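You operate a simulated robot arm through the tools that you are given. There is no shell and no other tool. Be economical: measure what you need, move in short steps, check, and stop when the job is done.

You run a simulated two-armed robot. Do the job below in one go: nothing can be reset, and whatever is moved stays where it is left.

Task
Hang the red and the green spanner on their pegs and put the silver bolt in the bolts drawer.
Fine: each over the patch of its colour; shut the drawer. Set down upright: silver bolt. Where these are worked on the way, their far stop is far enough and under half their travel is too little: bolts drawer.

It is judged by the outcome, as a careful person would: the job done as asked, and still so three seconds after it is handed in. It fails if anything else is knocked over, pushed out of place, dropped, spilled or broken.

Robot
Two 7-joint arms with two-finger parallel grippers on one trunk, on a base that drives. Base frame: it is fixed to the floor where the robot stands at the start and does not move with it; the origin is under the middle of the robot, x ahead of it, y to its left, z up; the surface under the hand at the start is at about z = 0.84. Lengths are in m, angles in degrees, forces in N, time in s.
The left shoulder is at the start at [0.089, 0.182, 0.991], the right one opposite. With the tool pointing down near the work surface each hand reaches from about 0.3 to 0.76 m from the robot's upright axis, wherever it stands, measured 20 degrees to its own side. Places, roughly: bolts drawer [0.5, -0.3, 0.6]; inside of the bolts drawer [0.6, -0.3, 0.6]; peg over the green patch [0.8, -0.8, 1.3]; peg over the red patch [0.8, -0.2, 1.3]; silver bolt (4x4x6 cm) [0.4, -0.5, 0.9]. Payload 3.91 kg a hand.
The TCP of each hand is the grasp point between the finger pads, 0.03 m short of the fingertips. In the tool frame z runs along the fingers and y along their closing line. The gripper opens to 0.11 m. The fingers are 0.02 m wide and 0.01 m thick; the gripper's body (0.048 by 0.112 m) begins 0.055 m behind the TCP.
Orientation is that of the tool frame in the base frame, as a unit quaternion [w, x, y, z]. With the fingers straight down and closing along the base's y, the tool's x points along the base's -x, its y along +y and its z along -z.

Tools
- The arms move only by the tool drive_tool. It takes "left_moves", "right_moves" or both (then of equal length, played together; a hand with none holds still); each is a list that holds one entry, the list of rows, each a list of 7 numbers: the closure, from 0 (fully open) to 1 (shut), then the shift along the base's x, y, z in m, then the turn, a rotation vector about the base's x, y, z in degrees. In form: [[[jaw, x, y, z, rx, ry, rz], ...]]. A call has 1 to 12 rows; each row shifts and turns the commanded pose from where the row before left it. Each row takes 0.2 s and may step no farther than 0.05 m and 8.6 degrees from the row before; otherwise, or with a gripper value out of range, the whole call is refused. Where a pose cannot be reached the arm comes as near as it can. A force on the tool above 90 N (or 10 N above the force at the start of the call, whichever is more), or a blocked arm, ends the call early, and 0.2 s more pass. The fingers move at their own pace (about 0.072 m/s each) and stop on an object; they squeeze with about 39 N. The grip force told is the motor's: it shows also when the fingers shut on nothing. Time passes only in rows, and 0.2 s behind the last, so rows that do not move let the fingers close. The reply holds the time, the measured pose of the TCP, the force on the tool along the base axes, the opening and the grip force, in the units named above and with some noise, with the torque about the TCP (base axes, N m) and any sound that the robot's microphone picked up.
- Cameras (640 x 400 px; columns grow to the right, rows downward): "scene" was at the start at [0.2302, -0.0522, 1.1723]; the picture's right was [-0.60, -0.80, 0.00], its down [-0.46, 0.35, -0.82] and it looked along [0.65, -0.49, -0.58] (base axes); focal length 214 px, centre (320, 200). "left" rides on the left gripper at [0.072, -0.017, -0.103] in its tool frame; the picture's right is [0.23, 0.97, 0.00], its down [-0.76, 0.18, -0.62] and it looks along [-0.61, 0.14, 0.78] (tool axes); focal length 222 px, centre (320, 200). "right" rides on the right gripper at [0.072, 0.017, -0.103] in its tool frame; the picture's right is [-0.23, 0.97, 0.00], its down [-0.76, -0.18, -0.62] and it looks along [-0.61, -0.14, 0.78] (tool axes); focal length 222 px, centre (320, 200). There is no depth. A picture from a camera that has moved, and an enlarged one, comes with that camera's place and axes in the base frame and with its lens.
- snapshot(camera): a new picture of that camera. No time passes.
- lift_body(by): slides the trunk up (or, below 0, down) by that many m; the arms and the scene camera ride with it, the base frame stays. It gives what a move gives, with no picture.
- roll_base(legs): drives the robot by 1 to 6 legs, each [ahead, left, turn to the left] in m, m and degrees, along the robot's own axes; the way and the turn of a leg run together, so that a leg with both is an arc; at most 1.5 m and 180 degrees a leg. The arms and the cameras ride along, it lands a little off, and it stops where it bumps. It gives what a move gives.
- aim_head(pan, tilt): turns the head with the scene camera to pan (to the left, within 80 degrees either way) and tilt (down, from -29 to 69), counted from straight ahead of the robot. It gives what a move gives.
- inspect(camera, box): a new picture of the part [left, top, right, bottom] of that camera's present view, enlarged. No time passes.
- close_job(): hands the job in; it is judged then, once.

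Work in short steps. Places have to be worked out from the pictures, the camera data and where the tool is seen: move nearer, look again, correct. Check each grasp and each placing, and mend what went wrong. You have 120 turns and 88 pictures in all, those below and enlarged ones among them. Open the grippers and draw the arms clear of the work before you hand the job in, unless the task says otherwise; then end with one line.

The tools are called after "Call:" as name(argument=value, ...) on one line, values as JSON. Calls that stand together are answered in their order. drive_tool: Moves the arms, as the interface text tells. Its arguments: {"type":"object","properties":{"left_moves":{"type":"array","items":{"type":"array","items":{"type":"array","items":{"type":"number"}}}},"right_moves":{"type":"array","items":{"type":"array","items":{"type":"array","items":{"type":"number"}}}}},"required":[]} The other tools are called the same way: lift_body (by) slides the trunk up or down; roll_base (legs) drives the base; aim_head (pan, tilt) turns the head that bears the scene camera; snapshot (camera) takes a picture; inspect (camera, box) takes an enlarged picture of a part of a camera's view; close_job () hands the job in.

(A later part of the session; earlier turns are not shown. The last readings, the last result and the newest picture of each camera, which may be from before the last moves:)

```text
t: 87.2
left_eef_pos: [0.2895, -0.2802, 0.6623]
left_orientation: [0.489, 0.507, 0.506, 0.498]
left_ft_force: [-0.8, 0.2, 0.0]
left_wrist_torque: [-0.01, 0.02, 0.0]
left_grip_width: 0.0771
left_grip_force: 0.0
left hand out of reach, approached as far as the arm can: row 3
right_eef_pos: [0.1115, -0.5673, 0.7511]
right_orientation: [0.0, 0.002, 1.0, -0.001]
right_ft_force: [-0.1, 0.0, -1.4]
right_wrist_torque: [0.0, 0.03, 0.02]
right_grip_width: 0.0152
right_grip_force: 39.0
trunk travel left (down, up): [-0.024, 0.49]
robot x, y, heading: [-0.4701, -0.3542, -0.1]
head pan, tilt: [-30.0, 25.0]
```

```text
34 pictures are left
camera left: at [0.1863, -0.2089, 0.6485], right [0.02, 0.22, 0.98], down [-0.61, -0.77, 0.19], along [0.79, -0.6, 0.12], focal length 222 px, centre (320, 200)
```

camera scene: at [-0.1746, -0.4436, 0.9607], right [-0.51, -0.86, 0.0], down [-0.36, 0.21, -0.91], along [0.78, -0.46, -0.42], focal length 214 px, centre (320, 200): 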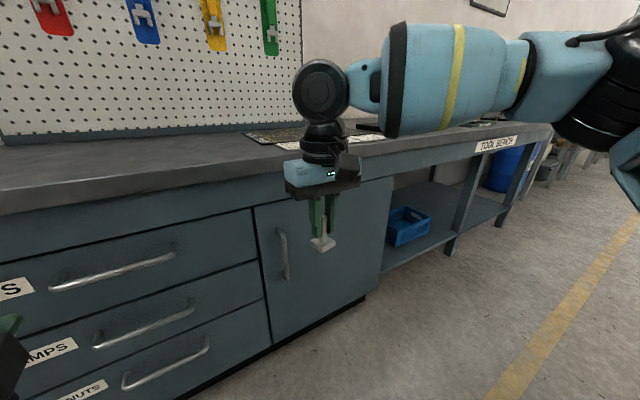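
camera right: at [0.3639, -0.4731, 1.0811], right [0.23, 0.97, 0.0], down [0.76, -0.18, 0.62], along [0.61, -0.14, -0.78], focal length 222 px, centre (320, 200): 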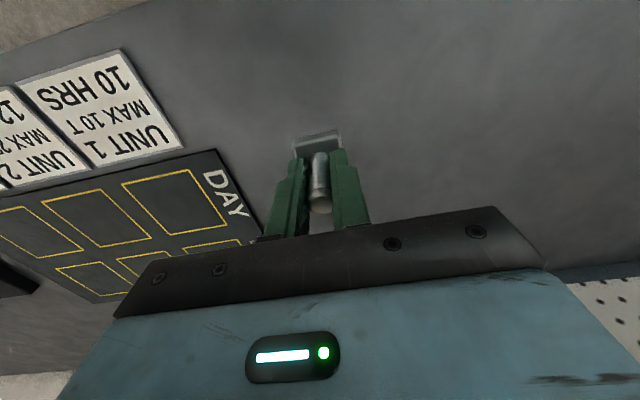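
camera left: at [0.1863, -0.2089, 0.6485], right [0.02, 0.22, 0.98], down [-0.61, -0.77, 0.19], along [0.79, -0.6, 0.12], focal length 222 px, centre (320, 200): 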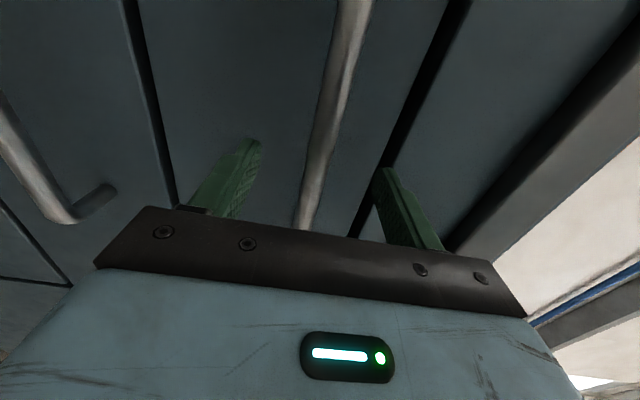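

Bar lies between the finger pads. Close on it.

Call:
drive_tool(left_moves=[[[1, 0, 0, 0, 0, 0, 0], [1, 0, 0, 0, 0, 0, 0], [1, 0, 0, 0, 0, 0, 0], [1, 0, 0, 0, 0, 0, 0], [1, 0, 0, 0, 0, 0, 0]]])

Call:
snapshot(camera="left")

```text
t: 88.4
left_eef_pos: [0.288, -0.2786, 0.6579]
left_orientation: [0.487, 0.508, 0.509, 0.496]
left_ft_force: [-5.3, -0.5, -21.2]
left_wrist_torque: [-0.52, 0.25, 0.09]
left_grip_width: 0.0134
left_grip_force: 44.7
right_eef_pos: [0.1132, -0.567, 0.7506]
right_orientation: [0.0, 0.002, 1.0, -0.001]
right_ft_force: [-0.1, 0.0, -2.0]
right_wrist_torque: [0.05, 0.0, -0.04]
right_grip_width: 0.0148
right_grip_force: 38.7
trunk travel left (down, up): [-0.024, 0.49]
robot x, y, heading: [-0.4677, -0.3543, -0.3]
head pan, tilt: [-30.0, 25.0]
```

```text
33 pictures are left
camera left: at [0.1861, -0.2088, 0.6456], right [0.03, 0.22, 0.98], down [-0.61, -0.77, 0.19], along [0.79, -0.6, 0.11], focal length 222 px, centre (320, 200)
```

left: 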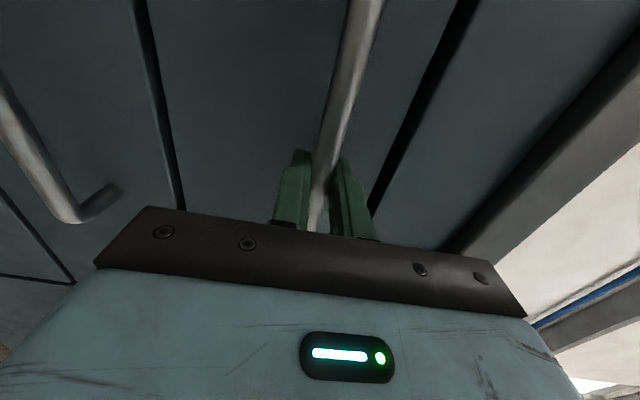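

Gripped, with a small vertical strain; relieve it and pull by driving back 0.08 m.

Call:
drive_tool(left_moves=[[[1, 0, 0, -0.004, 0, 0, 0], [1, 0, 0, 0, 0, 0, 0]]])

Call:
roll_base(legs=[[-0.08, 0, 0]])

Call:
snapshot(camera="scene")

```text
t: 89.0
left_eef_pos: [0.2901, -0.279, 0.6579]
left_orientation: [0.488, 0.507, 0.507, 0.497]
left_ft_force: [-10.0, 6.3, -16.4]
left_wrist_torque: [-0.42, 0.16, -0.99]
left_grip_width: 0.0134
left_grip_force: 44.8
right_eef_pos: [0.1129, -0.5675, 0.7509]
right_orientation: [0.0, 0.001, 1.0, -0.001]
right_ft_force: [0.0, 0.0, -1.2]
right_wrist_torque: [-0.01, 0.0, 0.0]
right_grip_width: 0.0152
right_grip_force: 38.8
trunk travel left (down, up): [-0.024, 0.49]
robot x, y, heading: [-0.4678, -0.3514, -0.2]
head pan, tilt: [-30.0, 25.0]
```

```text
t: 90.1
left_eef_pos: [0.2105, -0.2788, 0.658]
left_orientation: [0.489, 0.506, 0.507, 0.498]
left_ft_force: [-0.1, 1.0, -12.8]
left_wrist_torque: [-0.43, 0.13, 0.07]
left_grip_width: 0.0137
left_grip_force: 45.5
right_eef_pos: [0.0322, -0.5664, 0.7511]
right_orientation: [0.001, 0.002, 1.0, -0.001]
right_ft_force: [0.2, 0.2, -2.0]
right_wrist_torque: [0.03, -0.01, -0.01]
right_grip_width: 0.015
right_grip_force: 38.9
trunk travel left (down, up): [-0.024, 0.49]
robot x, y, heading: [-0.5497, -0.3523, -0.5]
head pan, tilt: [-30.0, 25.0]
```

```text
32 pictures are left
camera scene: at [-0.2275, -0.4023, 0.9379], right [-0.51, -0.86, 0.0], down [-0.37, 0.21, -0.91], along [0.78, -0.46, -0.42], focal length 214 px, centre (320, 200)
```

scene: 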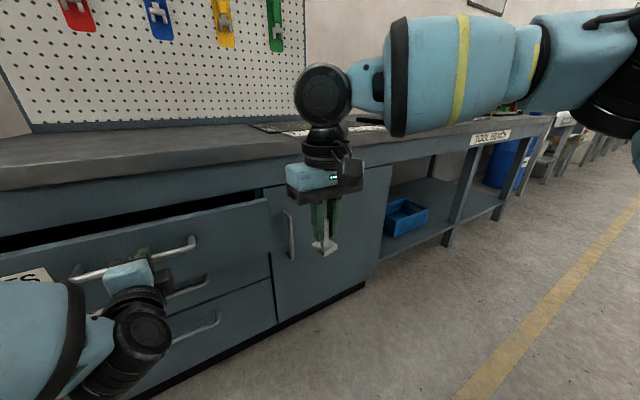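

The drawer slides out freely. Keep pulling in steps.

Call:
roll_base(legs=[[-0.1, 0, 0]])

Call:
roll_base(legs=[[-0.06, 0, 0]])

Call:
snapshot(camera="scene")

```text
t: 91.2
left_eef_pos: [0.11, -0.2782, 0.6578]
left_orientation: [0.488, 0.507, 0.507, 0.498]
left_ft_force: [0.8, 2.1, -5.7]
left_wrist_torque: [-0.43, 0.03, 0.05]
left_grip_width: 0.0134
left_grip_force: 45.0
right_eef_pos: [-0.0673, -0.5666, 0.7501]
right_orientation: [0.0, 0.003, 1.0, 0.0]
right_ft_force: [0.1, 0.8, -1.4]
right_wrist_torque: [0.03, 0.01, 0.02]
right_grip_width: 0.0149
right_grip_force: 39.6
trunk travel left (down, up): [-0.024, 0.49]
robot x, y, heading: [-0.6501, -0.3537, -0.3]
head pan, tilt: [-30.0, 25.0]
```

```text
t: 92.2
left_eef_pos: [0.0492, -0.2796, 0.6577]
left_orientation: [0.488, 0.507, 0.508, 0.497]
left_ft_force: [-0.2, -4.3, -3.0]
left_wrist_torque: [-0.54, 0.02, -0.05]
left_grip_width: 0.0136
left_grip_force: 45.3
right_eef_pos: [-0.1269, -0.5656, 0.7509]
right_orientation: [-0.001, 0.002, 1.0, -0.001]
right_ft_force: [0.3, 0.5, -1.8]
right_wrist_torque: [0.04, 0.0, 0.01]
right_grip_width: 0.0149
right_grip_force: 38.9
trunk travel left (down, up): [-0.024, 0.49]
robot x, y, heading: [-0.7101, -0.3546, -0.2]
head pan, tilt: [-30.0, 25.0]
```

```text
31 pictures are left
camera scene: at [-0.3872, -0.4018, 0.9382], right [-0.51, -0.86, 0.0], down [-0.36, 0.21, -0.91], along [0.78, -0.46, -0.42], focal length 214 px, centre (320, 200)
```

scene: 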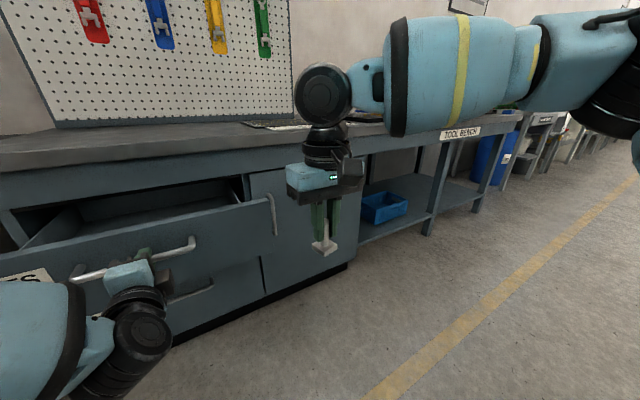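

Still free at 0.24 m. Pull a bit more to be clearly past half travel.

Call:
roll_base(legs=[[-0.06, 0, 0]])

Call:
aim_head(pan=-10, tilt=35)

Call:
snapshot(camera="scene")

```text
t: 93.2
left_eef_pos: [-0.0117, -0.278, 0.658]
left_orientation: [0.49, 0.507, 0.506, 0.498]
left_ft_force: [-0.4, -9.5, -1.7]
left_wrist_torque: [-0.54, 0.01, -0.31]
left_grip_width: 0.0135
left_grip_force: 44.7
right_eef_pos: [-0.1877, -0.5659, 0.7512]
right_orientation: [0.0, 0.002, 1.0, -0.002]
right_ft_force: [0.1, -0.1, -1.3]
right_wrist_torque: [0.01, -0.01, 0.01]
right_grip_width: 0.015
right_grip_force: 39.0
trunk travel left (down, up): [-0.024, 0.49]
robot x, y, heading: [-0.7736, -0.3547, -0.7]
head pan, tilt: [-30.0, 25.0]
```

```text
t: 94.0
left_eef_pos: [-0.0125, -0.2788, 0.6581]
left_orientation: [0.489, 0.508, 0.506, 0.496]
left_ft_force: [1.6, -3.2, -0.1]
left_wrist_torque: [-0.53, 0.02, 0.23]
left_grip_width: 0.0136
left_grip_force: 44.5
right_eef_pos: [-0.1883, -0.5654, 0.7513]
right_orientation: [0.0, 0.001, 1.0, -0.001]
right_ft_force: [0.4, -0.5, -2.8]
right_wrist_torque: [-0.01, -0.03, 0.01]
right_grip_width: 0.015
right_grip_force: 39.2
trunk travel left (down, up): [-0.024, 0.49]
robot x, y, heading: [-0.7724, -0.3537, -0.5]
head pan, tilt: [-10.0, 35.0]
```

```text
30 pictures are left
camera scene: at [-0.4414, -0.3703, 0.9225], right [-0.18, -0.98, 0.0], down [-0.56, 0.1, -0.82], along [0.81, -0.15, -0.57], focal length 214 px, centre (320, 200)
```

scene: 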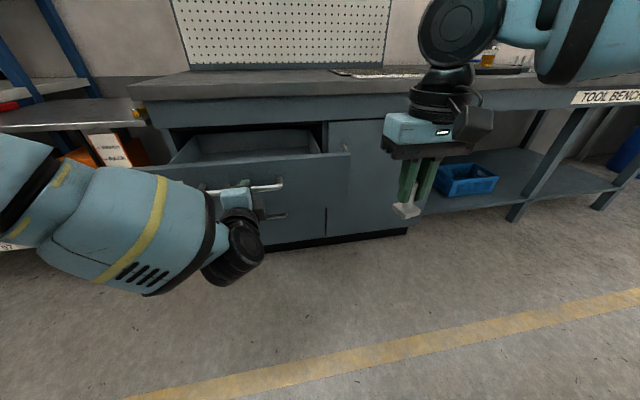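

Open by 0.30 m, inside looks empty. Release the handle, back off, and raise the trunk.

Call:
drive_tool(left_moves=[[[0.3, 0, 0, 0, 0, 0, 0], [0.3, 0, 0, 0, 0, 0, 0], [0.3, 0, 0, 0, 0, 0, 0]]])

Call:
roll_base(legs=[[-0.1, 0, 0]])

Call:
lift_body(by=0.2)

Call:
drive_tool(left_moves=[[[0.3, 0, 0.02, 0, -8.2, 0, 0], [0.3, 0, 0.02, 0, -8.2, 0, 0], [0.3, 0, 0.02, 0, -8.2, 0, 0], [0.3, 0, 0, 0, -8.2, 0, 0], [0.3, 0, 0, 0, -8.2, 0, 0], [0.3, 0, 0, 0, -8.2, 0, 0], [0.3, 0, 0, 0, -8.2, 0, 0], [0.3, 0, 0, 0, -8.2, 0, 0], [0.3, 0, 0, 0, -8.2, 0, 0], [0.3, 0, 0, 0, -8.2, 0, 0], [0.3, 0, 0, 0, -8, 0, 0]]])

Call:
drive_tool(left_moves=[[[0.3, -0.01, 0, 0, 0, 8.2, 0], [0.3, -0.01, 0, 0, 0, 8.2, 0], [0.3, -0.02, 0, 0, 0, 8.2, 0], [0.3, -0.02, 0, 0, 0, 8.2, 0], [0.3, -0.02, 0, 0, 0, 8.2, 0], [0.3, -0.02, 0, 0, 0, 8.2, 0], [0.3, -0.03, 0, 0, 0, 8.2, 0], [0.3, -0.03, 0, 0, 0, 8.2, 0], [0.3, -0.03, 0, 0, 0, 8.2, 0], [0.3, -0.03, 0, 0, 0, 8.2, 0], [0.3, -0.03, 0, 0, 0, 8, 0]]])

Call:
aim_head(pan=-10, tilt=40)

Call:
snapshot(camera="scene")

```text
t: 94.8
left_eef_pos: [-0.0117, -0.2784, 0.6586]
left_orientation: [0.489, 0.507, 0.507, 0.497]
left_ft_force: [-1.0, 0.0, -0.5]
left_wrist_torque: [-0.02, 0.01, -0.02]
left_grip_width: 0.0767
left_grip_force: 0.0
right_eef_pos: [-0.187, -0.5646, 0.7507]
right_orientation: [0.0, 0.002, 1.0, -0.001]
right_ft_force: [-0.4, 0.3, -2.6]
right_wrist_torque: [0.01, 0.04, 0.01]
right_grip_width: 0.0149
right_grip_force: 39.4
trunk travel left (down, up): [-0.024, 0.49]
robot x, y, heading: [-0.7699, -0.3541, -0.3]
head pan, tilt: [-10.0, 35.0]
```

```text
t: 96.0
left_eef_pos: [-0.1115, -0.2777, 0.659]
left_orientation: [0.49, 0.508, 0.506, 0.497]
left_ft_force: [-0.4, 0.4, 0.7]
left_wrist_torque: [0.02, 0.01, -0.05]
left_grip_width: 0.0767
left_grip_force: 0.0
right_eef_pos: [-0.2884, -0.5642, 0.7512]
right_orientation: [0.0, 0.003, 1.0, -0.001]
right_ft_force: [0.3, -0.1, -2.0]
right_wrist_torque: [0.02, 0.03, 0.03]
right_grip_width: 0.0147
right_grip_force: 39.0
trunk travel left (down, up): [-0.024, 0.49]
robot x, y, heading: [-0.8682, -0.3531, -0.5]
head pan, tilt: [-10.0, 35.0]
```

```text
t: 98.1
left_eef_pos: [-0.1252, -0.2803, 0.9096]
left_orientation: [0.504, 0.489, 0.492, 0.515]
left_ft_force: [-0.3, 0.5, 0.0]
left_wrist_torque: [-0.01, 0.01, -0.01]
left_grip_width: 0.0771
left_grip_force: 0.2
right_eef_pos: [-0.2882, -0.5651, 0.9512]
right_orientation: [0.0, 0.003, 1.0, 0.0]
right_ft_force: [-0.4, -0.1, -2.3]
right_wrist_torque: [0.0, 0.02, -0.02]
right_grip_width: 0.0148
right_grip_force: 39.0
trunk travel left (down, up): [-0.224, 0.29]
robot x, y, heading: [-0.8734, -0.3523, -0.3]
head pan, tilt: [-10.0, 35.0]
```

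```text
t: 100.5
left_eef_pos: [-0.1281, -0.2501, 0.9285]
left_orientation: [0.703, -0.012, 0.711, 0.015]
left_ft_force: [-0.2, -0.3, -0.1]
left_wrist_torque: [-0.02, 0.01, 0.04]
left_grip_width: 0.0768
left_grip_force: 0.1
left hand out of reach, approached as far as the arm can: row 1, 2, 3
right_eef_pos: [-0.2874, -0.5643, 0.9514]
right_orientation: [0.0, 0.002, 1.0, -0.001]
right_ft_force: [-0.2, 0.0, -2.3]
right_wrist_torque: [0.01, -0.01, -0.01]
right_grip_width: 0.0149
right_grip_force: 39.4
trunk travel left (down, up): [-0.224, 0.29]
robot x, y, heading: [-0.8723, -0.354, -0.4]
head pan, tilt: [-10.0, 35.0]
```

```text
t: 102.9
left_eef_pos: [-0.3799, -0.2487, 0.9286]
left_orientation: [-0.007, 0.004, 1.0, 0.018]
left_ft_force: [-0.7, -0.5, -0.3]
left_wrist_torque: [0.02, -0.01, -0.03]
left_grip_width: 0.0769
left_grip_force: 0.0
right_eef_pos: [-0.2878, -0.5649, 0.9511]
right_orientation: [0.0, 0.002, 1.0, -0.001]
right_ft_force: [0.4, 0.1, -1.5]
right_wrist_torque: [0.0, 0.0, 0.0]
right_grip_width: 0.015
right_grip_force: 38.5
trunk travel left (down, up): [-0.224, 0.29]
robot x, y, heading: [-0.8721, -0.3516, -0.5]
head pan, tilt: [-10.0, 35.0]
```

```text
t: 103.6
left_eef_pos: [-0.3788, -0.2484, 0.9293]
left_orientation: [-0.007, 0.004, 1.0, 0.018]
left_ft_force: [-0.9, 0.1, -0.2]
left_wrist_torque: [0.05, 0.04, 0.0]
left_grip_width: 0.077
left_grip_force: 0.1
right_eef_pos: [-0.2885, -0.5636, 0.9522]
right_orientation: [0.0, 0.003, 1.0, -0.001]
right_ft_force: [0.3, 0.2, -1.9]
right_wrist_torque: [-0.02, -0.01, -0.01]
right_grip_width: 0.015
right_grip_force: 38.9
trunk travel left (down, up): [-0.224, 0.29]
robot x, y, heading: [-0.8719, -0.3499, -0.4]
head pan, tilt: [-10.0, 40.0]
```

```text
29 pictures are left
camera scene: at [-0.6194, -0.3687, 1.1375], right [-0.18, -0.98, 0.0], down [-0.63, 0.12, -0.77], along [0.75, -0.14, -0.64], focal length 214 px, centre (320, 200)
```

scene: 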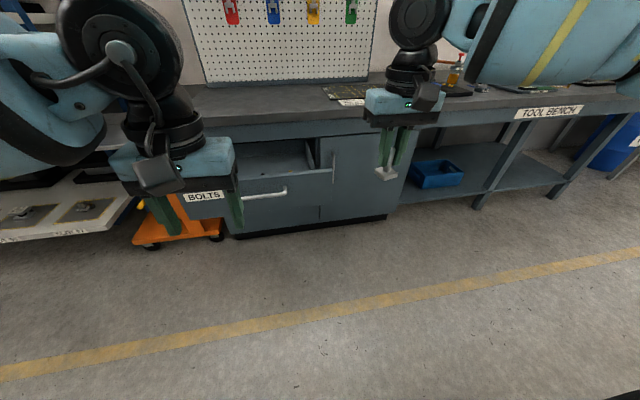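

Move the left hand aside, then drive forward and slightly left so the right hand can reach the drawer.

Call:
drive_tool(left_moves=[[[0.3, 0, 0.035, 0.01, 0, 0, 0], [0.3, 0, 0.035, 0.01, 0, 0, 0], [0.3, 0, 0.035, 0.01, 0, 0, 0], [0.3, 0, 0.035, 0.01, 0, 0, 0]]])

Call:
roll_base(legs=[[0.42, 0.08, 0]])

Call:
aim_head(pan=-5, tilt=50)

Call:
snapshot(camera="scene")

```text
t: 104.6
left_eef_pos: [-0.3793, -0.1071, 0.9702]
left_orientation: [-0.007, 0.003, 1.0, 0.018]
left_ft_force: [-0.4, -0.7, 0.1]
left_wrist_torque: [-0.03, 0.02, 0.0]
left_grip_width: 0.0769
left_grip_force: 0.0
right_eef_pos: [-0.2885, -0.5636, 0.9503]
right_orientation: [0.0, 0.002, 1.0, -0.001]
right_ft_force: [0.2, 0.0, -1.0]
right_wrist_torque: [0.01, 0.0, 0.01]
right_grip_width: 0.0151
right_grip_force: 39.4
trunk travel left (down, up): [-0.224, 0.29]
robot x, y, heading: [-0.8719, -0.3482, -0.5]
head pan, tilt: [-10.0, 40.0]
```

```text
t: 107.2
left_eef_pos: [0.0526, -0.0303, 0.9708]
left_orientation: [-0.007, 0.002, 1.0, 0.019]
left_ft_force: [-0.2, -0.2, -0.7]
left_wrist_torque: [-0.03, -0.01, -0.01]
left_grip_width: 0.0771
left_grip_force: 0.1
right_eef_pos: [0.1437, -0.4858, 0.9514]
right_orientation: [0.001, 0.002, 1.0, -0.001]
right_ft_force: [-0.5, -0.4, -1.4]
right_wrist_torque: [-0.01, 0.0, -0.02]
right_grip_width: 0.0151
right_grip_force: 39.3
trunk travel left (down, up): [-0.224, 0.29]
robot x, y, heading: [-0.4424, -0.2697, -0.1]
head pan, tilt: [-10.0, 40.0]
```

```text
t: 108.0
left_eef_pos: [0.0518, -0.0303, 0.9704]
left_orientation: [-0.007, 0.002, 1.0, 0.019]
left_ft_force: [0.4, -0.1, -0.7]
left_wrist_torque: [-0.01, 0.01, -0.03]
left_grip_width: 0.0768
left_grip_force: 0.1
right_eef_pos: [0.143, -0.4877, 0.9506]
right_orientation: [0.0, 0.002, 1.0, -0.001]
right_ft_force: [-0.1, -0.4, -2.2]
right_wrist_torque: [-0.01, 0.03, 0.0]
right_grip_width: 0.0148
right_grip_force: 38.8
trunk travel left (down, up): [-0.224, 0.29]
robot x, y, heading: [-0.4428, -0.2758, -0.2]
head pan, tilt: [-5.0, 50.0]
```

```text
28 pictures are left
camera scene: at [-0.1959, -0.2828, 1.1233], right [-0.09, -1.0, 0.0], down [-0.76, 0.07, -0.64], along [0.64, -0.06, -0.77], focal length 214 px, centre (320, 200)
```

scene: 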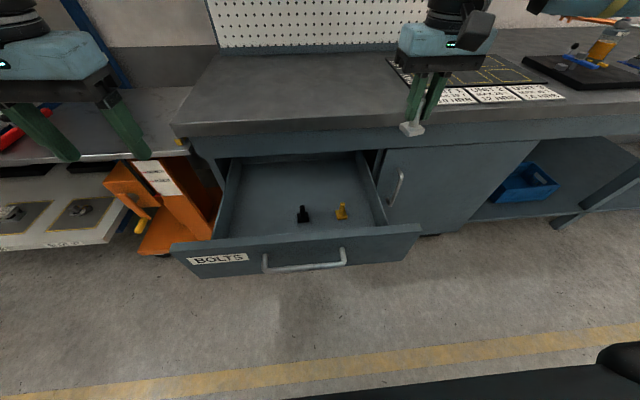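

Two other bolts (black, gold) stand inside; I zoom in to map the interior.

Call:
inspect(camera="scene", box=[165, 130, 435, 290])

```text
2.37 times, centred on (300, 210) of scene
camera zoom: at [-0.1959, -0.2828, 1.1233], right [-0.09, -1.0, 0.0], down [-0.76, 0.07, -0.64], along [0.64, -0.06, -0.77], focal length 508 px, centre (367, 176)
```

zoom: 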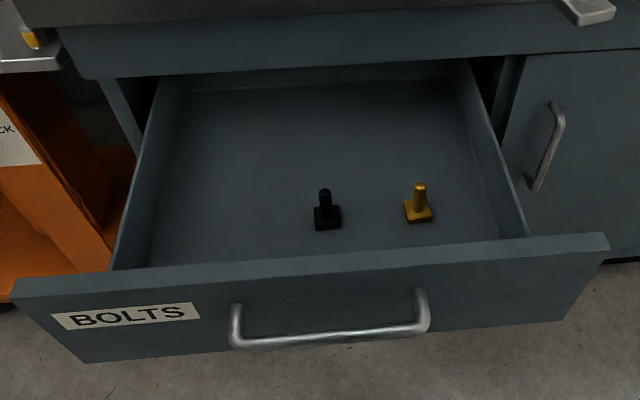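

Floor z≈0.60; black bolt ≈(0.175,−0.267), gold ≈(0.169,−0.38); interior y from −0.06 to −0.47. Free place: (0.19, −0.155). Move the left hand away and carry the bolt above that spot.

Call:
drive_tool(right_moves=[[[1, 0, 0, 0, 0, 0, 0], [1, 0, 0, 0, 0, 0, 0], [1, 0, 0, 0, 0, 0, 0], [1, 0.0052, 0.037, -0.01, 0, 0, 0], [1, 0.0052, 0.037, -0.01, 0, 0, 0], [1, 0.0052, 0.037, -0.01, 0, 0, 0], [1, 0.0052, 0.037, -0.01, 0, 0, 0], [1, 0.0052, 0.037, -0.01, 0, 0, 0], [1, 0.0052, 0.037, -0.01, 0, 0, 0], [1, 0.0052, 0.037, -0.01, 0, 0, 0], [1, 0.0052, 0.037, -0.01, 0, 0, 0], [1, 0.0052, 0.037, -0.01, 0, 0, 0]]], left_moves=[[[0.3, -0.01, 0.035, 0.01, 0, 0, 0], [0.3, -0.01, 0.035, 0.01, 0, 0, 0], [0.3, -0.01, 0.035, 0.01, 0, 0, 0], [0.3, 0, 0.03, 0, 0, 0, 0], [0.3, 0, 0.03, 0, 0, 0, 0], [0.3, 0, 0, 0, 0, 0, 0], [0.3, 0, 0, 0, 0, 0, 0], [0.3, 0, 0, 0, 0, 0, 0], [0.3, 0, 0, 0, 0, 0, 0], [0.3, 0, 0, 0, 0, 0, 0], [0.3, 0, 0, 0, 0, 0, 0], [0.3, 0, 0, 0, 0, 0, 0]]])

Call:
snapshot(camera="right")

Call:
snapshot(camera="scene")

```text
t: 110.6
left_eef_pos: [0.0207, 0.1335, 1.0005]
left_orientation: [-0.006, 0.003, 1.0, 0.018]
left_ft_force: [-0.2, 1.3, 0.6]
left_wrist_torque: [-0.02, 0.02, 0.0]
left_grip_width: 0.0769
left_grip_force: 0.1
right_eef_pos: [0.1426, -0.4747, 0.9425]
right_orientation: [0.0, 0.001, 1.0, -0.001]
right_ft_force: [0.4, 0.1, -1.6]
right_wrist_torque: [0.01, 0.04, -0.02]
right_grip_width: 0.0151
right_grip_force: 39.2
right hand out of reach, approached as far as the arm can: row 4, 5, 6, 7, 8, 9, 10, 11, 12
trunk travel left (down, up): [-0.224, 0.29]
robot x, y, heading: [-0.4424, -0.2753, -0.4]
head pan, tilt: [-5.0, 50.0]
```

```text
26 pictures are left
camera right: at [0.0697, -0.4579, 1.0462], right [0.23, 0.97, 0.0], down [0.76, -0.18, 0.62], along [0.61, -0.15, -0.78], focal length 222 px, centre (320, 200)
```

right: 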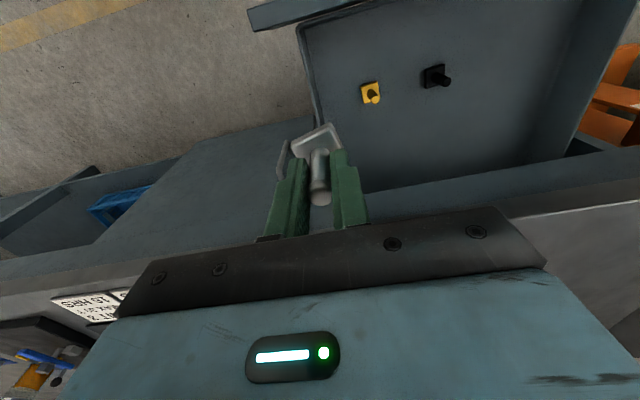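

```text
25 pictures are left
camera scene: at [-0.1959, -0.2827, 1.1233], right [-0.09, -1.0, 0.0], down [-0.76, 0.07, -0.64], along [0.64, -0.06, -0.77], focal length 214 px, centre (320, 200)
```

scene: 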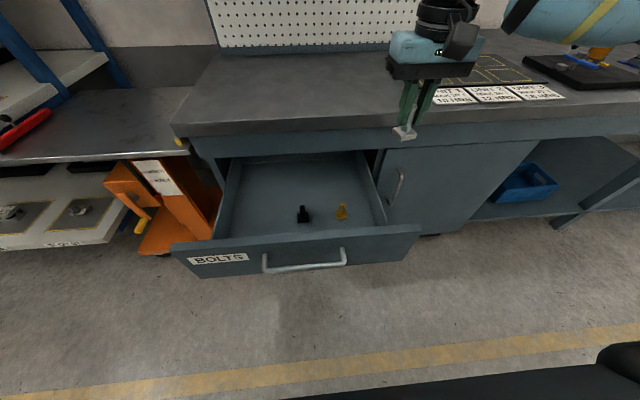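

The right arm cannot swing inward in this posture, so I shift the base left 0.32 m instead, keeping the arm pose.

Call:
roll_base(legs=[[0.0, 0.32, 0]])

Call:
drive_tool(right_moves=[[[1, 0.02, 0, -0.03, 0, 0, 0], [1, 0.02, 0, -0.03, 0, 0, 0], [1, 0, 0, -0.03, 0, 0, 0]]])

Call:
aim_head(pan=-28, tilt=50)

Call:
snapshot(camera="right")

Call:
snapshot(camera="scene")

```text
t: 114.0
left_eef_pos: [0.0216, 0.4565, 1.0008]
left_orientation: [-0.007, 0.002, 1.0, 0.018]
left_ft_force: [0.5, -0.5, 0.8]
left_wrist_torque: [-0.01, -0.01, 0.04]
left_grip_width: 0.0769
left_grip_force: 0.0
right_eef_pos: [0.1432, -0.1518, 0.9435]
right_orientation: [0.0, 0.002, 1.0, -0.001]
right_ft_force: [-0.1, 0.2, -1.7]
right_wrist_torque: [0.02, -0.03, 0.0]
right_grip_width: 0.0149
right_grip_force: 38.7
trunk travel left (down, up): [-0.224, 0.29]
robot x, y, heading: [-0.4374, 0.0437, -0.0]
head pan, tilt: [-5.0, 50.0]
```

```text
t: 114.8
left_eef_pos: [0.0226, 0.456, 0.9989]
left_orientation: [-0.007, 0.003, 1.0, 0.018]
left_ft_force: [-0.2, -0.5, -0.5]
left_wrist_torque: [0.02, -0.01, -0.02]
left_grip_width: 0.0769
left_grip_force: 0.0
right_eef_pos: [0.1797, -0.1765, 0.8562]
right_orientation: [0.0, 0.002, 1.0, -0.001]
right_ft_force: [1.2, 1.1, -1.7]
right_wrist_torque: [-0.04, 0.01, 0.04]
right_grip_width: 0.015
right_grip_force: 39.1
right hand out of reach, approached as far as the arm can: row 1, 2
trunk travel left (down, up): [-0.224, 0.29]
robot x, y, heading: [-0.4399, 0.0501, -0.3]
head pan, tilt: [-5.0, 50.0]
```

```text
t: 115.6
left_eef_pos: [0.0229, 0.4555, 1.0007]
left_orientation: [-0.006, 0.003, 1.0, 0.019]
left_ft_force: [-0.8, 0.5, -0.5]
left_wrist_torque: [0.03, 0.01, 0.01]
left_grip_width: 0.0771
left_grip_force: 0.3
right_eef_pos: [0.1787, -0.1742, 0.8566]
right_orientation: [0.0, 0.001, 1.0, -0.001]
right_ft_force: [0.7, -0.6, -2.0]
right_wrist_torque: [-0.01, 0.0, 0.02]
right_grip_width: 0.0152
right_grip_force: 39.3
trunk travel left (down, up): [-0.224, 0.29]
robot x, y, heading: [-0.4424, 0.0473, -0.2]
head pan, tilt: [-28.0, 50.0]
```

```text
24 pictures are left
camera right: at [0.1068, -0.1586, 0.959], right [0.23, 0.97, 0.0], down [0.76, -0.18, 0.62], along [0.61, -0.15, -0.78], focal length 222 px, centre (320, 200)
```

right: 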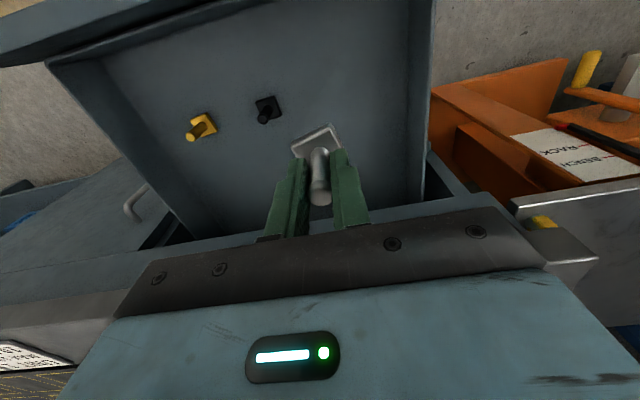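

```text
23 pictures are left
camera scene: at [-0.2028, 0.0099, 1.1233], right [-0.47, -0.88, 0.0], down [-0.67, 0.36, -0.64], along [0.57, -0.3, -0.77], focal length 214 px, centre (320, 200)
```

scene: 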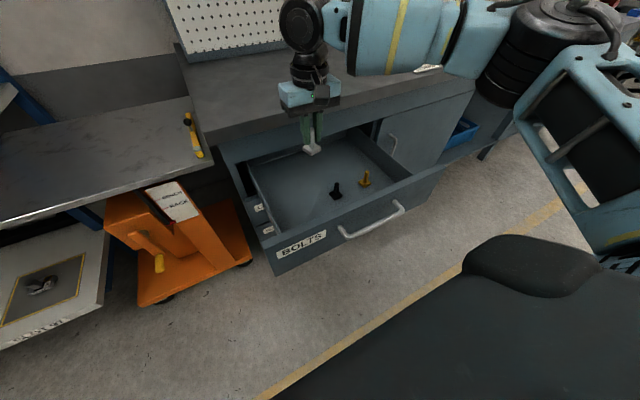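

Floor estimate ≈0.57; the spot (≈0.19, −0.174) is clear of the black bolt (y≈−0.265) and walls. Lower with the trunk first.

Call:
drive_tool(right_moves=[[[1, 0.01, 0.0, 0, 0, 0, 0], [1, 0, 0, 0, 0, 0, 0]]])

Call:
lift_body(by=-0.16)

Call:
snapshot(camera="scene")

Call:
snapshot(camera="right")

```text
t: 116.2
left_eef_pos: [0.0212, 0.4558, 0.9994]
left_orientation: [-0.007, 0.003, 1.0, 0.019]
left_ft_force: [0.1, -0.5, -0.2]
left_wrist_torque: [-0.02, 0.01, 0.0]
left_grip_width: 0.077
left_grip_force: 0.2
right_eef_pos: [0.188, -0.185, 0.8552]
right_orientation: [0.001, 0.002, 1.0, 0.0]
right_ft_force: [0.6, -0.6, -1.2]
right_wrist_torque: [0.01, 0.0, 0.01]
right_grip_width: 0.0152
right_grip_force: 39.0
right hand out of reach, approached as far as the arm can: row 1
trunk travel left (down, up): [-0.224, 0.29]
robot x, y, heading: [-0.4408, 0.046, -0.4]
head pan, tilt: [-28.0, 50.0]
```

```text
t: 118.1
left_eef_pos: [0.0634, 0.4561, 0.7828]
left_orientation: [-0.068, 0.004, 0.998, 0.018]
left_ft_force: [-0.1, -0.3, -0.1]
left_wrist_torque: [0.01, -0.01, 0.0]
left_grip_width: 0.0771
left_grip_force: 0.1
right_eef_pos: [0.1899, -0.1831, 0.693]
right_orientation: [0.001, 0.002, 1.0, 0.0]
right_ft_force: [-0.4, -0.8, -1.2]
right_wrist_torque: [0.02, 0.01, -0.02]
right_grip_width: 0.0152
right_grip_force: 38.9
trunk travel left (down, up): [-0.064, 0.45]
robot x, y, heading: [-0.4384, 0.0441, -0.3]
head pan, tilt: [-28.0, 50.0]
```

```text
22 pictures are left
camera scene: at [-0.1388, 0.0095, 0.9374], right [-0.47, -0.88, 0.0], down [-0.67, 0.36, -0.64], along [0.57, -0.31, -0.77], focal length 214 px, centre (320, 200)
```

scene: 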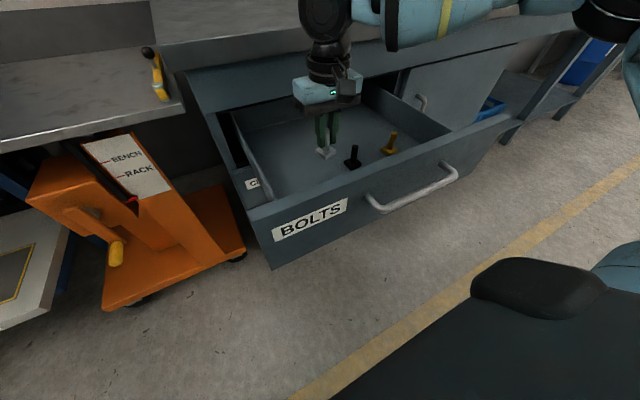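

```text
21 pictures are left
camera right: at [0.1175, -0.1673, 0.7974], right [0.23, 0.97, 0.0], down [0.76, -0.18, 0.62], along [0.61, -0.15, -0.78], focal length 222 px, centre (320, 200)
```

right: 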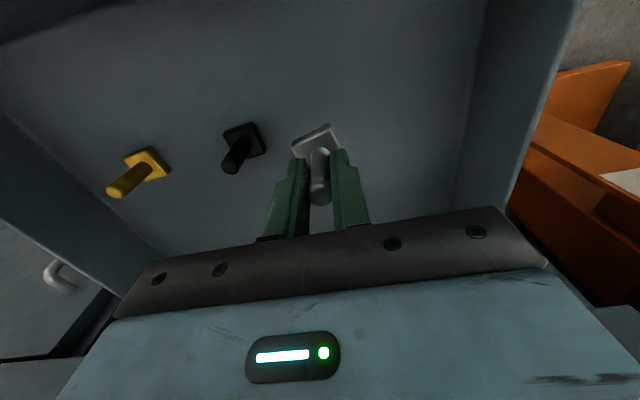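

Black bolt is at y≈−0.265, ours at −0.183: 3 cm between flanges. Descend 0.055, then feel for the floor.

Call:
drive_tool(right_moves=[[[1, 0, 0.003, -0.02, 0, 0, 0], [1, 0, 0.003, -0.02, 0, 0, 0], [1, 0, 0.002, -0.015, 0, 0, 0], [1, 0, 0, 0, 0, 0, 0]]])

Call:
inspect(camera="scene", box=[270, 80, 420, 180])

```text
t: 119.1
left_eef_pos: [0.0636, 0.4545, 0.7844]
left_orientation: [-0.069, 0.004, 0.997, 0.019]
left_ft_force: [-0.2, 0.5, 0.2]
left_wrist_torque: [-0.01, 0.0, 0.01]
left_grip_width: 0.0769
left_grip_force: 0.1
right_eef_pos: [0.1897, -0.1769, 0.6386]
right_orientation: [0.0, 0.001, 1.0, -0.001]
right_ft_force: [-0.2, -0.6, -1.7]
right_wrist_torque: [0.03, 0.0, 0.0]
right_grip_width: 0.0151
right_grip_force: 38.7
trunk travel left (down, up): [-0.064, 0.45]
robot x, y, heading: [-0.4381, 0.0487, -0.3]
head pan, tilt: [-28.0, 50.0]
```

```text
4.00 times, centred on (345, 130) of scene
camera zoom: at [-0.1385, 0.0095, 0.9373], right [-0.47, -0.88, 0.0], down [-0.67, 0.36, -0.64], along [0.57, -0.3, -0.77], focal length 858 px, centre (220, 480)
```

zoom: 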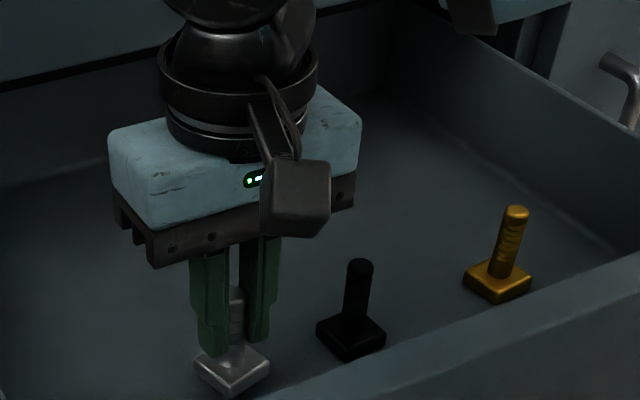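

About 1.5 cm above the floor still. Step down gently.

Call:
drive_tool(right_moves=[[[1, 0, 0, -0.008, 0, 0, 0], [1, 0, 0, -0.003, 0, 0, 0], [1, 0, 0, 0, 0, 0, 0]]])

Call:
drive_tool(right_moves=[[[1, 0, 0, -0.003, 0, 0, 0], [1, 0, 0, 0, 0, 0, 0]]])

```text
t: 119.9
left_eef_pos: [0.0627, 0.4558, 0.7838]
left_orientation: [-0.068, 0.004, 0.997, 0.019]
left_ft_force: [0.0, -0.6, 0.3]
left_wrist_torque: [-0.01, -0.01, -0.03]
left_grip_width: 0.0771
left_grip_force: 0.0
right_eef_pos: [0.1895, -0.1764, 0.6277]
right_orientation: [-0.001, 0.002, 1.0, -0.001]
right_ft_force: [-0.3, 0.0, -0.7]
right_wrist_torque: [0.0, 0.01, 0.03]
right_grip_width: 0.0152
right_grip_force: 39.0
trunk travel left (down, up): [-0.064, 0.45]
robot x, y, heading: [-0.4364, 0.0509, -0.4]
head pan, tilt: [-28.0, 50.0]
```

```text
t: 120.5
left_eef_pos: [0.0623, 0.4563, 0.783]
left_orientation: [-0.068, 0.004, 0.997, 0.018]
left_ft_force: [-0.6, -0.5, -0.4]
left_wrist_torque: [0.01, 0.01, 0.01]
left_grip_width: 0.0769
left_grip_force: 0.0
right_eef_pos: [0.19, -0.1771, 0.6242]
right_orientation: [0.0, 0.002, 1.0, -0.001]
right_ft_force: [0.7, 0.4, -1.4]
right_wrist_torque: [0.01, -0.02, 0.02]
right_grip_width: 0.0149
right_grip_force: 39.0
trunk travel left (down, up): [-0.064, 0.45]
robot x, y, heading: [-0.4386, 0.0445, -0.3]
head pan, tilt: [-28.0, 50.0]
```

No contact yet (z 0.624). Continue.

Call:
drive_tool(right_moves=[[[1, 0, 0, -0.003, 0, 0, 0], [1, 0, 0, 0, 0, 0, 0]]])

Call:
drive_tool(right_moves=[[[1, 0, 0, -0.003, 0, 0, 0], [1, 0, 0, 0, 0, 0, 0]]])

Call:
inspect(camera="scene", box=[270, 80, 420, 180])

```text
t: 121.1
left_eef_pos: [0.0649, 0.4545, 0.784]
left_orientation: [-0.068, 0.004, 0.998, 0.019]
left_ft_force: [-0.8, 0.7, 0.8]
left_wrist_torque: [0.0, 0.0, 0.02]
left_grip_width: 0.0772
left_grip_force: 0.0
right_eef_pos: [0.1895, -0.1752, 0.6229]
right_orientation: [0.003, 0.002, 1.0, -0.001]
right_ft_force: [2.2, -5.6, 16.9]
right_wrist_torque: [-0.17, 0.16, 0.07]
right_grip_width: 0.0151
right_grip_force: 38.4
trunk travel left (down, up): [-0.064, 0.45]
robot x, y, heading: [-0.4356, 0.0463, -0.7]
head pan, tilt: [-28.0, 50.0]
```

```text
t: 121.7
left_eef_pos: [0.0626, 0.4555, 0.7844]
left_orientation: [-0.066, 0.004, 0.998, 0.019]
left_ft_force: [-0.6, -0.2, -0.4]
left_wrist_torque: [-0.03, 0.02, -0.01]
left_grip_width: 0.0769
left_grip_force: 0.0
right_eef_pos: [0.1893, -0.176, 0.6225]
right_orientation: [0.004, 0.002, 1.0, -0.002]
right_ft_force: [1.6, -9.6, 35.9]
right_wrist_torque: [-0.22, -0.08, 0.01]
right_grip_width: 0.0153
right_grip_force: 39.2
trunk travel left (down, up): [-0.064, 0.45]
robot x, y, heading: [-0.4369, 0.0464, -0.3]
head pan, tilt: [-28.0, 50.0]
```

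```text
4.00 times, centred on (345, 130) of scene
camera zoom: at [-0.1407, 0.0097, 0.9382], right [-0.47, -0.88, 0.0], down [-0.67, 0.36, -0.64], along [0.57, -0.31, -0.76], focal length 858 px, centre (220, 480)
```

zoom: 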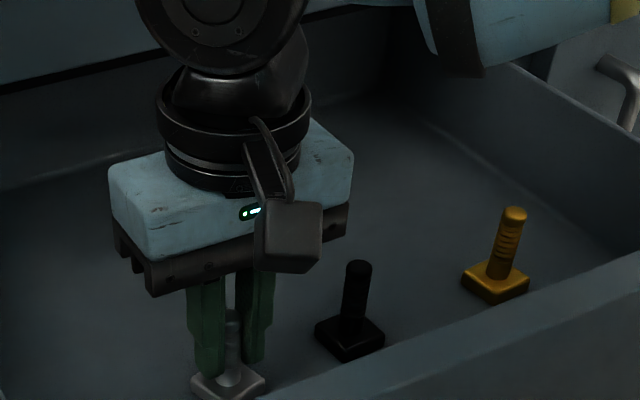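

Floor contact. Relieve the push and open the fingers just a little, then check.

Call:
drive_tool(right_moves=[[[1, 0, 0, 0.003, 0, 0, 0], [1, 0, 0, 0.0015, 0, 0, 0], [0.75, 0, 0, 0, 0, 0, 0], [0.65, 0, 0, 0, 0, 0, 0], [0.65, 0, 0, 0, 0, 0, 0]]])

Call:
snapshot(camera="right")

```text
t: 122.9
left_eef_pos: [0.0643, 0.4552, 0.7825]
left_orientation: [-0.068, 0.004, 0.998, 0.019]
left_ft_force: [-0.3, 0.6, 0.3]
left_wrist_torque: [0.02, 0.01, -0.02]
left_grip_width: 0.077
left_grip_force: 0.1
right_eef_pos: [0.1898, -0.1766, 0.6233]
right_orientation: [0.0, 0.002, 1.0, -0.001]
right_ft_force: [-0.1, 0.1, -0.1]
right_wrist_torque: [-0.02, -0.04, -0.01]
right_grip_width: 0.0385
right_grip_force: 0.1
trunk travel left (down, up): [-0.064, 0.45]
robot x, y, heading: [-0.4388, 0.0493, -0.2]
head pan, tilt: [-28.0, 50.0]
```

```text
18 pictures are left
camera right: at [0.1173, -0.1595, 0.726], right [0.23, 0.97, 0.0], down [0.76, -0.18, 0.62], along [0.61, -0.15, -0.78], focal length 222 px, centre (320, 200)
```

right: 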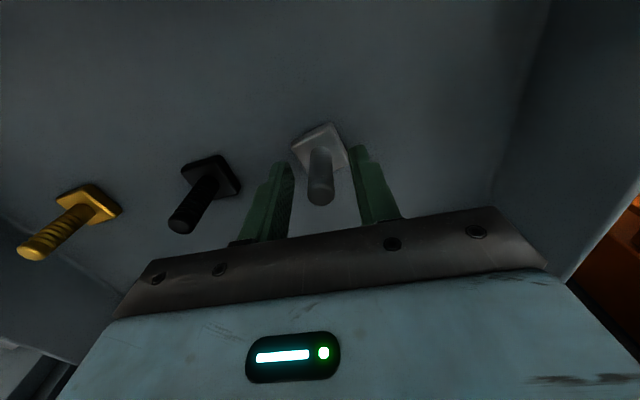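

The bolt stands upright and free. Raise straight up.

Call:
drive_tool(right_moves=[[[0.65, 0, 0, 0.02, 0, 0, 0], [0.65, 0, 0, 0.025, 0, 0, 0], [0.65, 0, 0, 0.025, 0, 0, 0]]])

Call:
lift_body(by=0.16)

Call:
snapshot(camera="scene")

```text
t: 123.7
left_eef_pos: [0.0637, 0.4554, 0.7826]
left_orientation: [-0.068, 0.004, 0.998, 0.018]
left_ft_force: [-0.2, -0.3, 0.7]
left_wrist_torque: [-0.05, -0.02, -0.03]
left_grip_width: 0.0771
left_grip_force: 0.0
right_eef_pos: [0.1915, -0.1756, 0.6934]
right_orientation: [0.001, 0.001, 1.0, -0.001]
right_ft_force: [0.1, -0.4, -0.4]
right_wrist_torque: [0.01, -0.03, -0.03]
right_grip_width: 0.0383
right_grip_force: 0.0
trunk travel left (down, up): [-0.064, 0.45]
robot x, y, heading: [-0.4421, 0.0484, 0.0]
head pan, tilt: [-28.0, 50.0]
```

```text
t: 125.5
left_eef_pos: [0.0653, 0.4552, 0.9424]
left_orientation: [-0.067, 0.004, 0.998, 0.019]
left_ft_force: [-0.1, 0.8, 0.4]
left_wrist_torque: [0.03, 0.04, -0.04]
left_grip_width: 0.0771
left_grip_force: 0.1
right_eef_pos: [0.1879, -0.1765, 0.8603]
right_orientation: [0.006, 0.001, 1.0, 0.0]
right_ft_force: [0.0, -0.2, -0.4]
right_wrist_torque: [-0.02, -0.02, 0.02]
right_grip_width: 0.0385
right_grip_force: 0.0
trunk travel left (down, up): [-0.224, 0.29]
robot x, y, heading: [-0.4402, 0.047, -0.6]
head pan, tilt: [-28.0, 50.0]
```

```text
17 pictures are left
camera scene: at [-0.2026, 0.0099, 1.1232], right [-0.47, -0.88, 0.0], down [-0.67, 0.36, -0.64], along [0.57, -0.3, -0.77], focal length 214 px, centre (320, 200)
```

scene: 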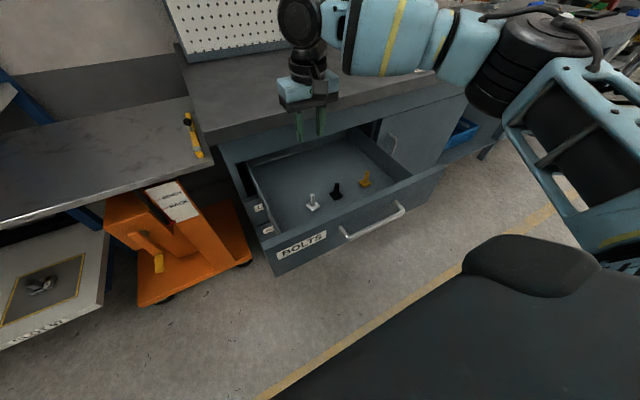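

All three bolts stand upright. Now back off, close the right fingers and pitch the hand forward to push the drawer shut by its face.

Call:
roll_base(legs=[[-0.35, 0, 0], [0, -0.09, 0]])

Call:
drive_tool(right_moves=[[[1, 0, 0, 0, 0, -8.2, 0], [1, 0, 0, 0, 0, -8.2, 0], [1, 0, 0, 0, 0, -8.2, 0], [1, 0, 0, 0, 0, -8.2, 0], [1, 0, 0, 0, 0, -8.2, 0], [1, 0, 0, 0, 0, -8.2, 0], [1, 0, 0, 0, 0, -8.2, 0], [1, 0, 0, 0, 0, -8.2, 0], [1, 0, 0, 0, 0, -8.2, 0], [1, 0, 0, 0, 0, -8.2, 0], [1, 0, 0, 0, 0, -8.0, 0]]])

Call:
snapshot(camera="scene")

```text
t: 128.8
left_eef_pos: [-0.2827, 0.3638, 0.9433]
left_orientation: [-0.068, 0.007, 0.998, 0.018]
left_ft_force: [0.6, 0.6, 0.1]
left_wrist_torque: [-0.01, 0.0, 0.02]
left_grip_width: 0.0768
left_grip_force: 0.0
right_eef_pos: [-0.1627, -0.2664, 0.8611]
right_orientation: [0.007, 0.005, 1.0, -0.001]
right_ft_force: [0.3, 0.6, -0.4]
right_wrist_torque: [0.01, 0.01, -0.01]
right_grip_width: 0.0382
right_grip_force: 0.1
trunk travel left (down, up): [-0.224, 0.29]
robot x, y, heading: [-0.7881, -0.0391, -0.9]
head pan, tilt: [-28.0, 50.0]
```

```text
t: 131.2
left_eef_pos: [-0.2833, 0.3659, 0.9427]
left_orientation: [-0.067, 0.007, 0.998, 0.018]
left_ft_force: [0.2, -0.6, -0.6]
left_wrist_torque: [0.01, -0.01, 0.02]
left_grip_width: 0.0768
left_grip_force: 0.1
right_eef_pos: [-0.1637, -0.2676, 0.8618]
right_orientation: [0.713, 0.005, 0.701, 0.003]
right_ft_force: [0.2, 0.5, 0.1]
right_wrist_torque: [-0.03, 0.0, -0.01]
right_grip_width: 0.0
right_grip_force: 38.1
trunk travel left (down, up): [-0.224, 0.29]
robot x, y, heading: [-0.7902, -0.0398, -0.8]
head pan, tilt: [-28.0, 50.0]
```

```text
16 pictures are left
camera scene: at [-0.5525, -0.0783, 1.1232], right [-0.48, -0.88, 0.0], down [-0.67, 0.37, -0.64], along [0.56, -0.31, -0.77], focal length 214 px, centre (320, 200)
```

scene: 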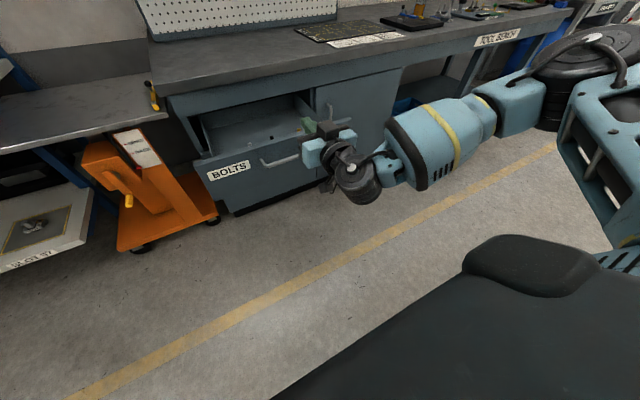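

Lower the trunk 0.165 to z≈0.697 (between bar and top edge), then approach.

Call:
lift_body(by=-0.165)

Call:
roll_base(legs=[[0.13, 0, 0.7]])

Call:
snapshot(camera="right")

Call:
inspect(camera="scene", box=[160, 60, 440, 240])

```text
t: 133.1
left_eef_pos: [-0.2838, 0.3654, 0.7789]
left_orientation: [-0.066, 0.007, 0.998, 0.018]
left_ft_force: [0.1, -0.7, 0.7]
left_wrist_torque: [-0.01, 0.01, 0.0]
left_grip_width: 0.077
left_grip_force: 0.0
right_eef_pos: [-0.1632, -0.2649, 0.6979]
right_orientation: [0.713, 0.004, 0.701, 0.003]
right_ft_force: [0.5, -1.2, -0.4]
right_wrist_torque: [0.03, 0.02, 0.01]
right_grip_width: 0.0
right_grip_force: 37.6
trunk travel left (down, up): [-0.059, 0.455]
robot x, y, heading: [-0.7865, -0.04, -0.5]
head pan, tilt: [-28.0, 50.0]
```

```text
t: 134.4
left_eef_pos: [-0.1582, 0.3714, 0.7782]
left_orientation: [-0.069, 0.0, 0.997, 0.018]
left_ft_force: [0.3, -0.7, 0.0]
left_wrist_torque: [0.02, -0.02, 0.04]
left_grip_width: 0.0769
left_grip_force: 0.0
right_eef_pos: [-0.0306, -0.2592, 0.6962]
right_orientation: [0.712, 0.001, 0.702, 0.006]
right_ft_force: [0.0, 1.0, -0.3]
right_wrist_torque: [0.0, -0.01, 0.02]
right_grip_width: 0.0
right_grip_force: 37.3
trunk travel left (down, up): [-0.059, 0.455]
robot x, y, heading: [-0.6589, -0.0401, 0.0]
head pan, tilt: [-28.0, 50.0]
```

```text
15 pictures are left
camera right: at [-0.1329, -0.2434, 0.6224], right [-0.01, 0.97, 0.24], down [-0.63, -0.19, 0.75], along [0.77, -0.14, 0.62], focal length 222 px, centre (320, 200)
```

right: 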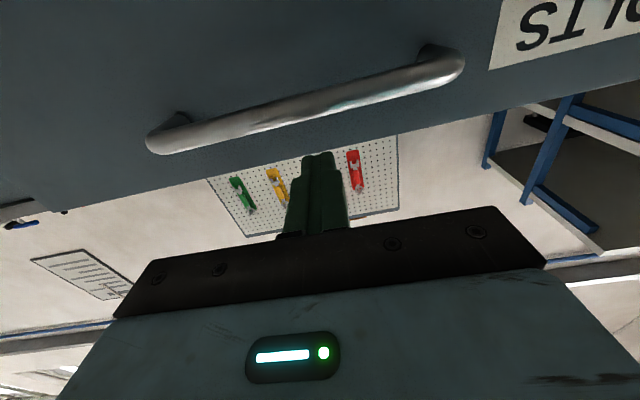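

```text
2.22 times, centred on (300, 150) of scene
camera zoom: at [-0.3565, -0.0757, 0.932], right [-0.47, -0.88, 0.0], down [-0.68, 0.36, -0.64], along [0.57, -0.3, -0.77], focal length 477 px, centre (364, 311)
```

zoom: 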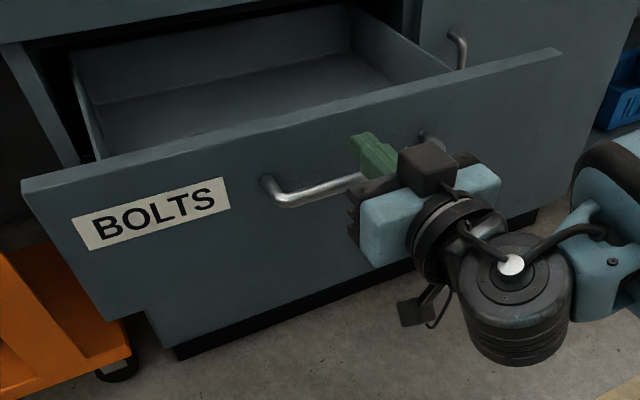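

The face's top edge is about z 0.71–0.72; I lower 1.2 cm for a safe contact, then push gently.

Call:
lift_body(by=-0.011)

Call:
roll_base(legs=[[0.06, 0, 0]])

Call:
inspect(camera="scene", box=[160, 60, 440, 240])

```text
t: 135.0
left_eef_pos: [-0.159, 0.3713, 0.767]
left_orientation: [-0.067, 0.0, 0.998, 0.017]
left_ft_force: [0.6, 0.7, 0.0]
left_wrist_torque: [0.0, 0.01, 0.0]
left_grip_width: 0.0771
left_grip_force: 0.0
right_eef_pos: [-0.0315, -0.259, 0.6851]
right_orientation: [0.712, 0.0, 0.702, 0.007]
right_ft_force: [0.3, 0.5, 0.7]
right_wrist_torque: [0.03, 0.01, 0.02]
right_grip_width: 0.0
right_grip_force: 37.5
trunk travel left (down, up): [-0.048, 0.466]
robot x, y, heading: [-0.664, -0.0405, 0.1]
head pan, tilt: [-28.0, 50.0]
```

```text
t: 135.9
left_eef_pos: [-0.0981, 0.37, 0.7656]
left_orientation: [-0.067, 0.001, 0.998, 0.017]
left_ft_force: [-0.2, 0.1, -0.9]
left_wrist_torque: [-0.01, 0.04, -0.03]
left_grip_width: 0.0772
left_grip_force: 0.0
right_eef_pos: [0.0275, -0.2595, 0.685]
right_orientation: [0.712, -0.001, 0.702, 0.008]
right_ft_force: [0.6, 0.5, 0.1]
right_wrist_torque: [0.0, 0.01, 0.03]
right_grip_width: 0.0
right_grip_force: 38.4
trunk travel left (down, up): [-0.048, 0.466]
robot x, y, heading: [-0.598, -0.0364, 0.1]
head pan, tilt: [-28.0, 50.0]
```

```text
2.22 times, centred on (300, 150) of scene
camera zoom: at [-0.2935, -0.0759, 0.9211], right [-0.47, -0.88, 0.0], down [-0.68, 0.36, -0.64], along [0.57, -0.3, -0.77], focal length 477 px, centre (364, 311)
```

zoom: 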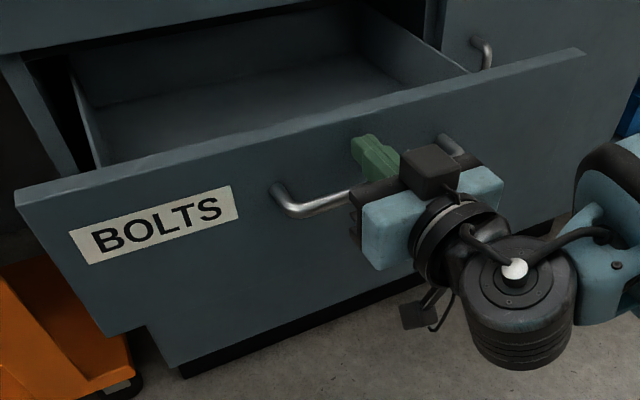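

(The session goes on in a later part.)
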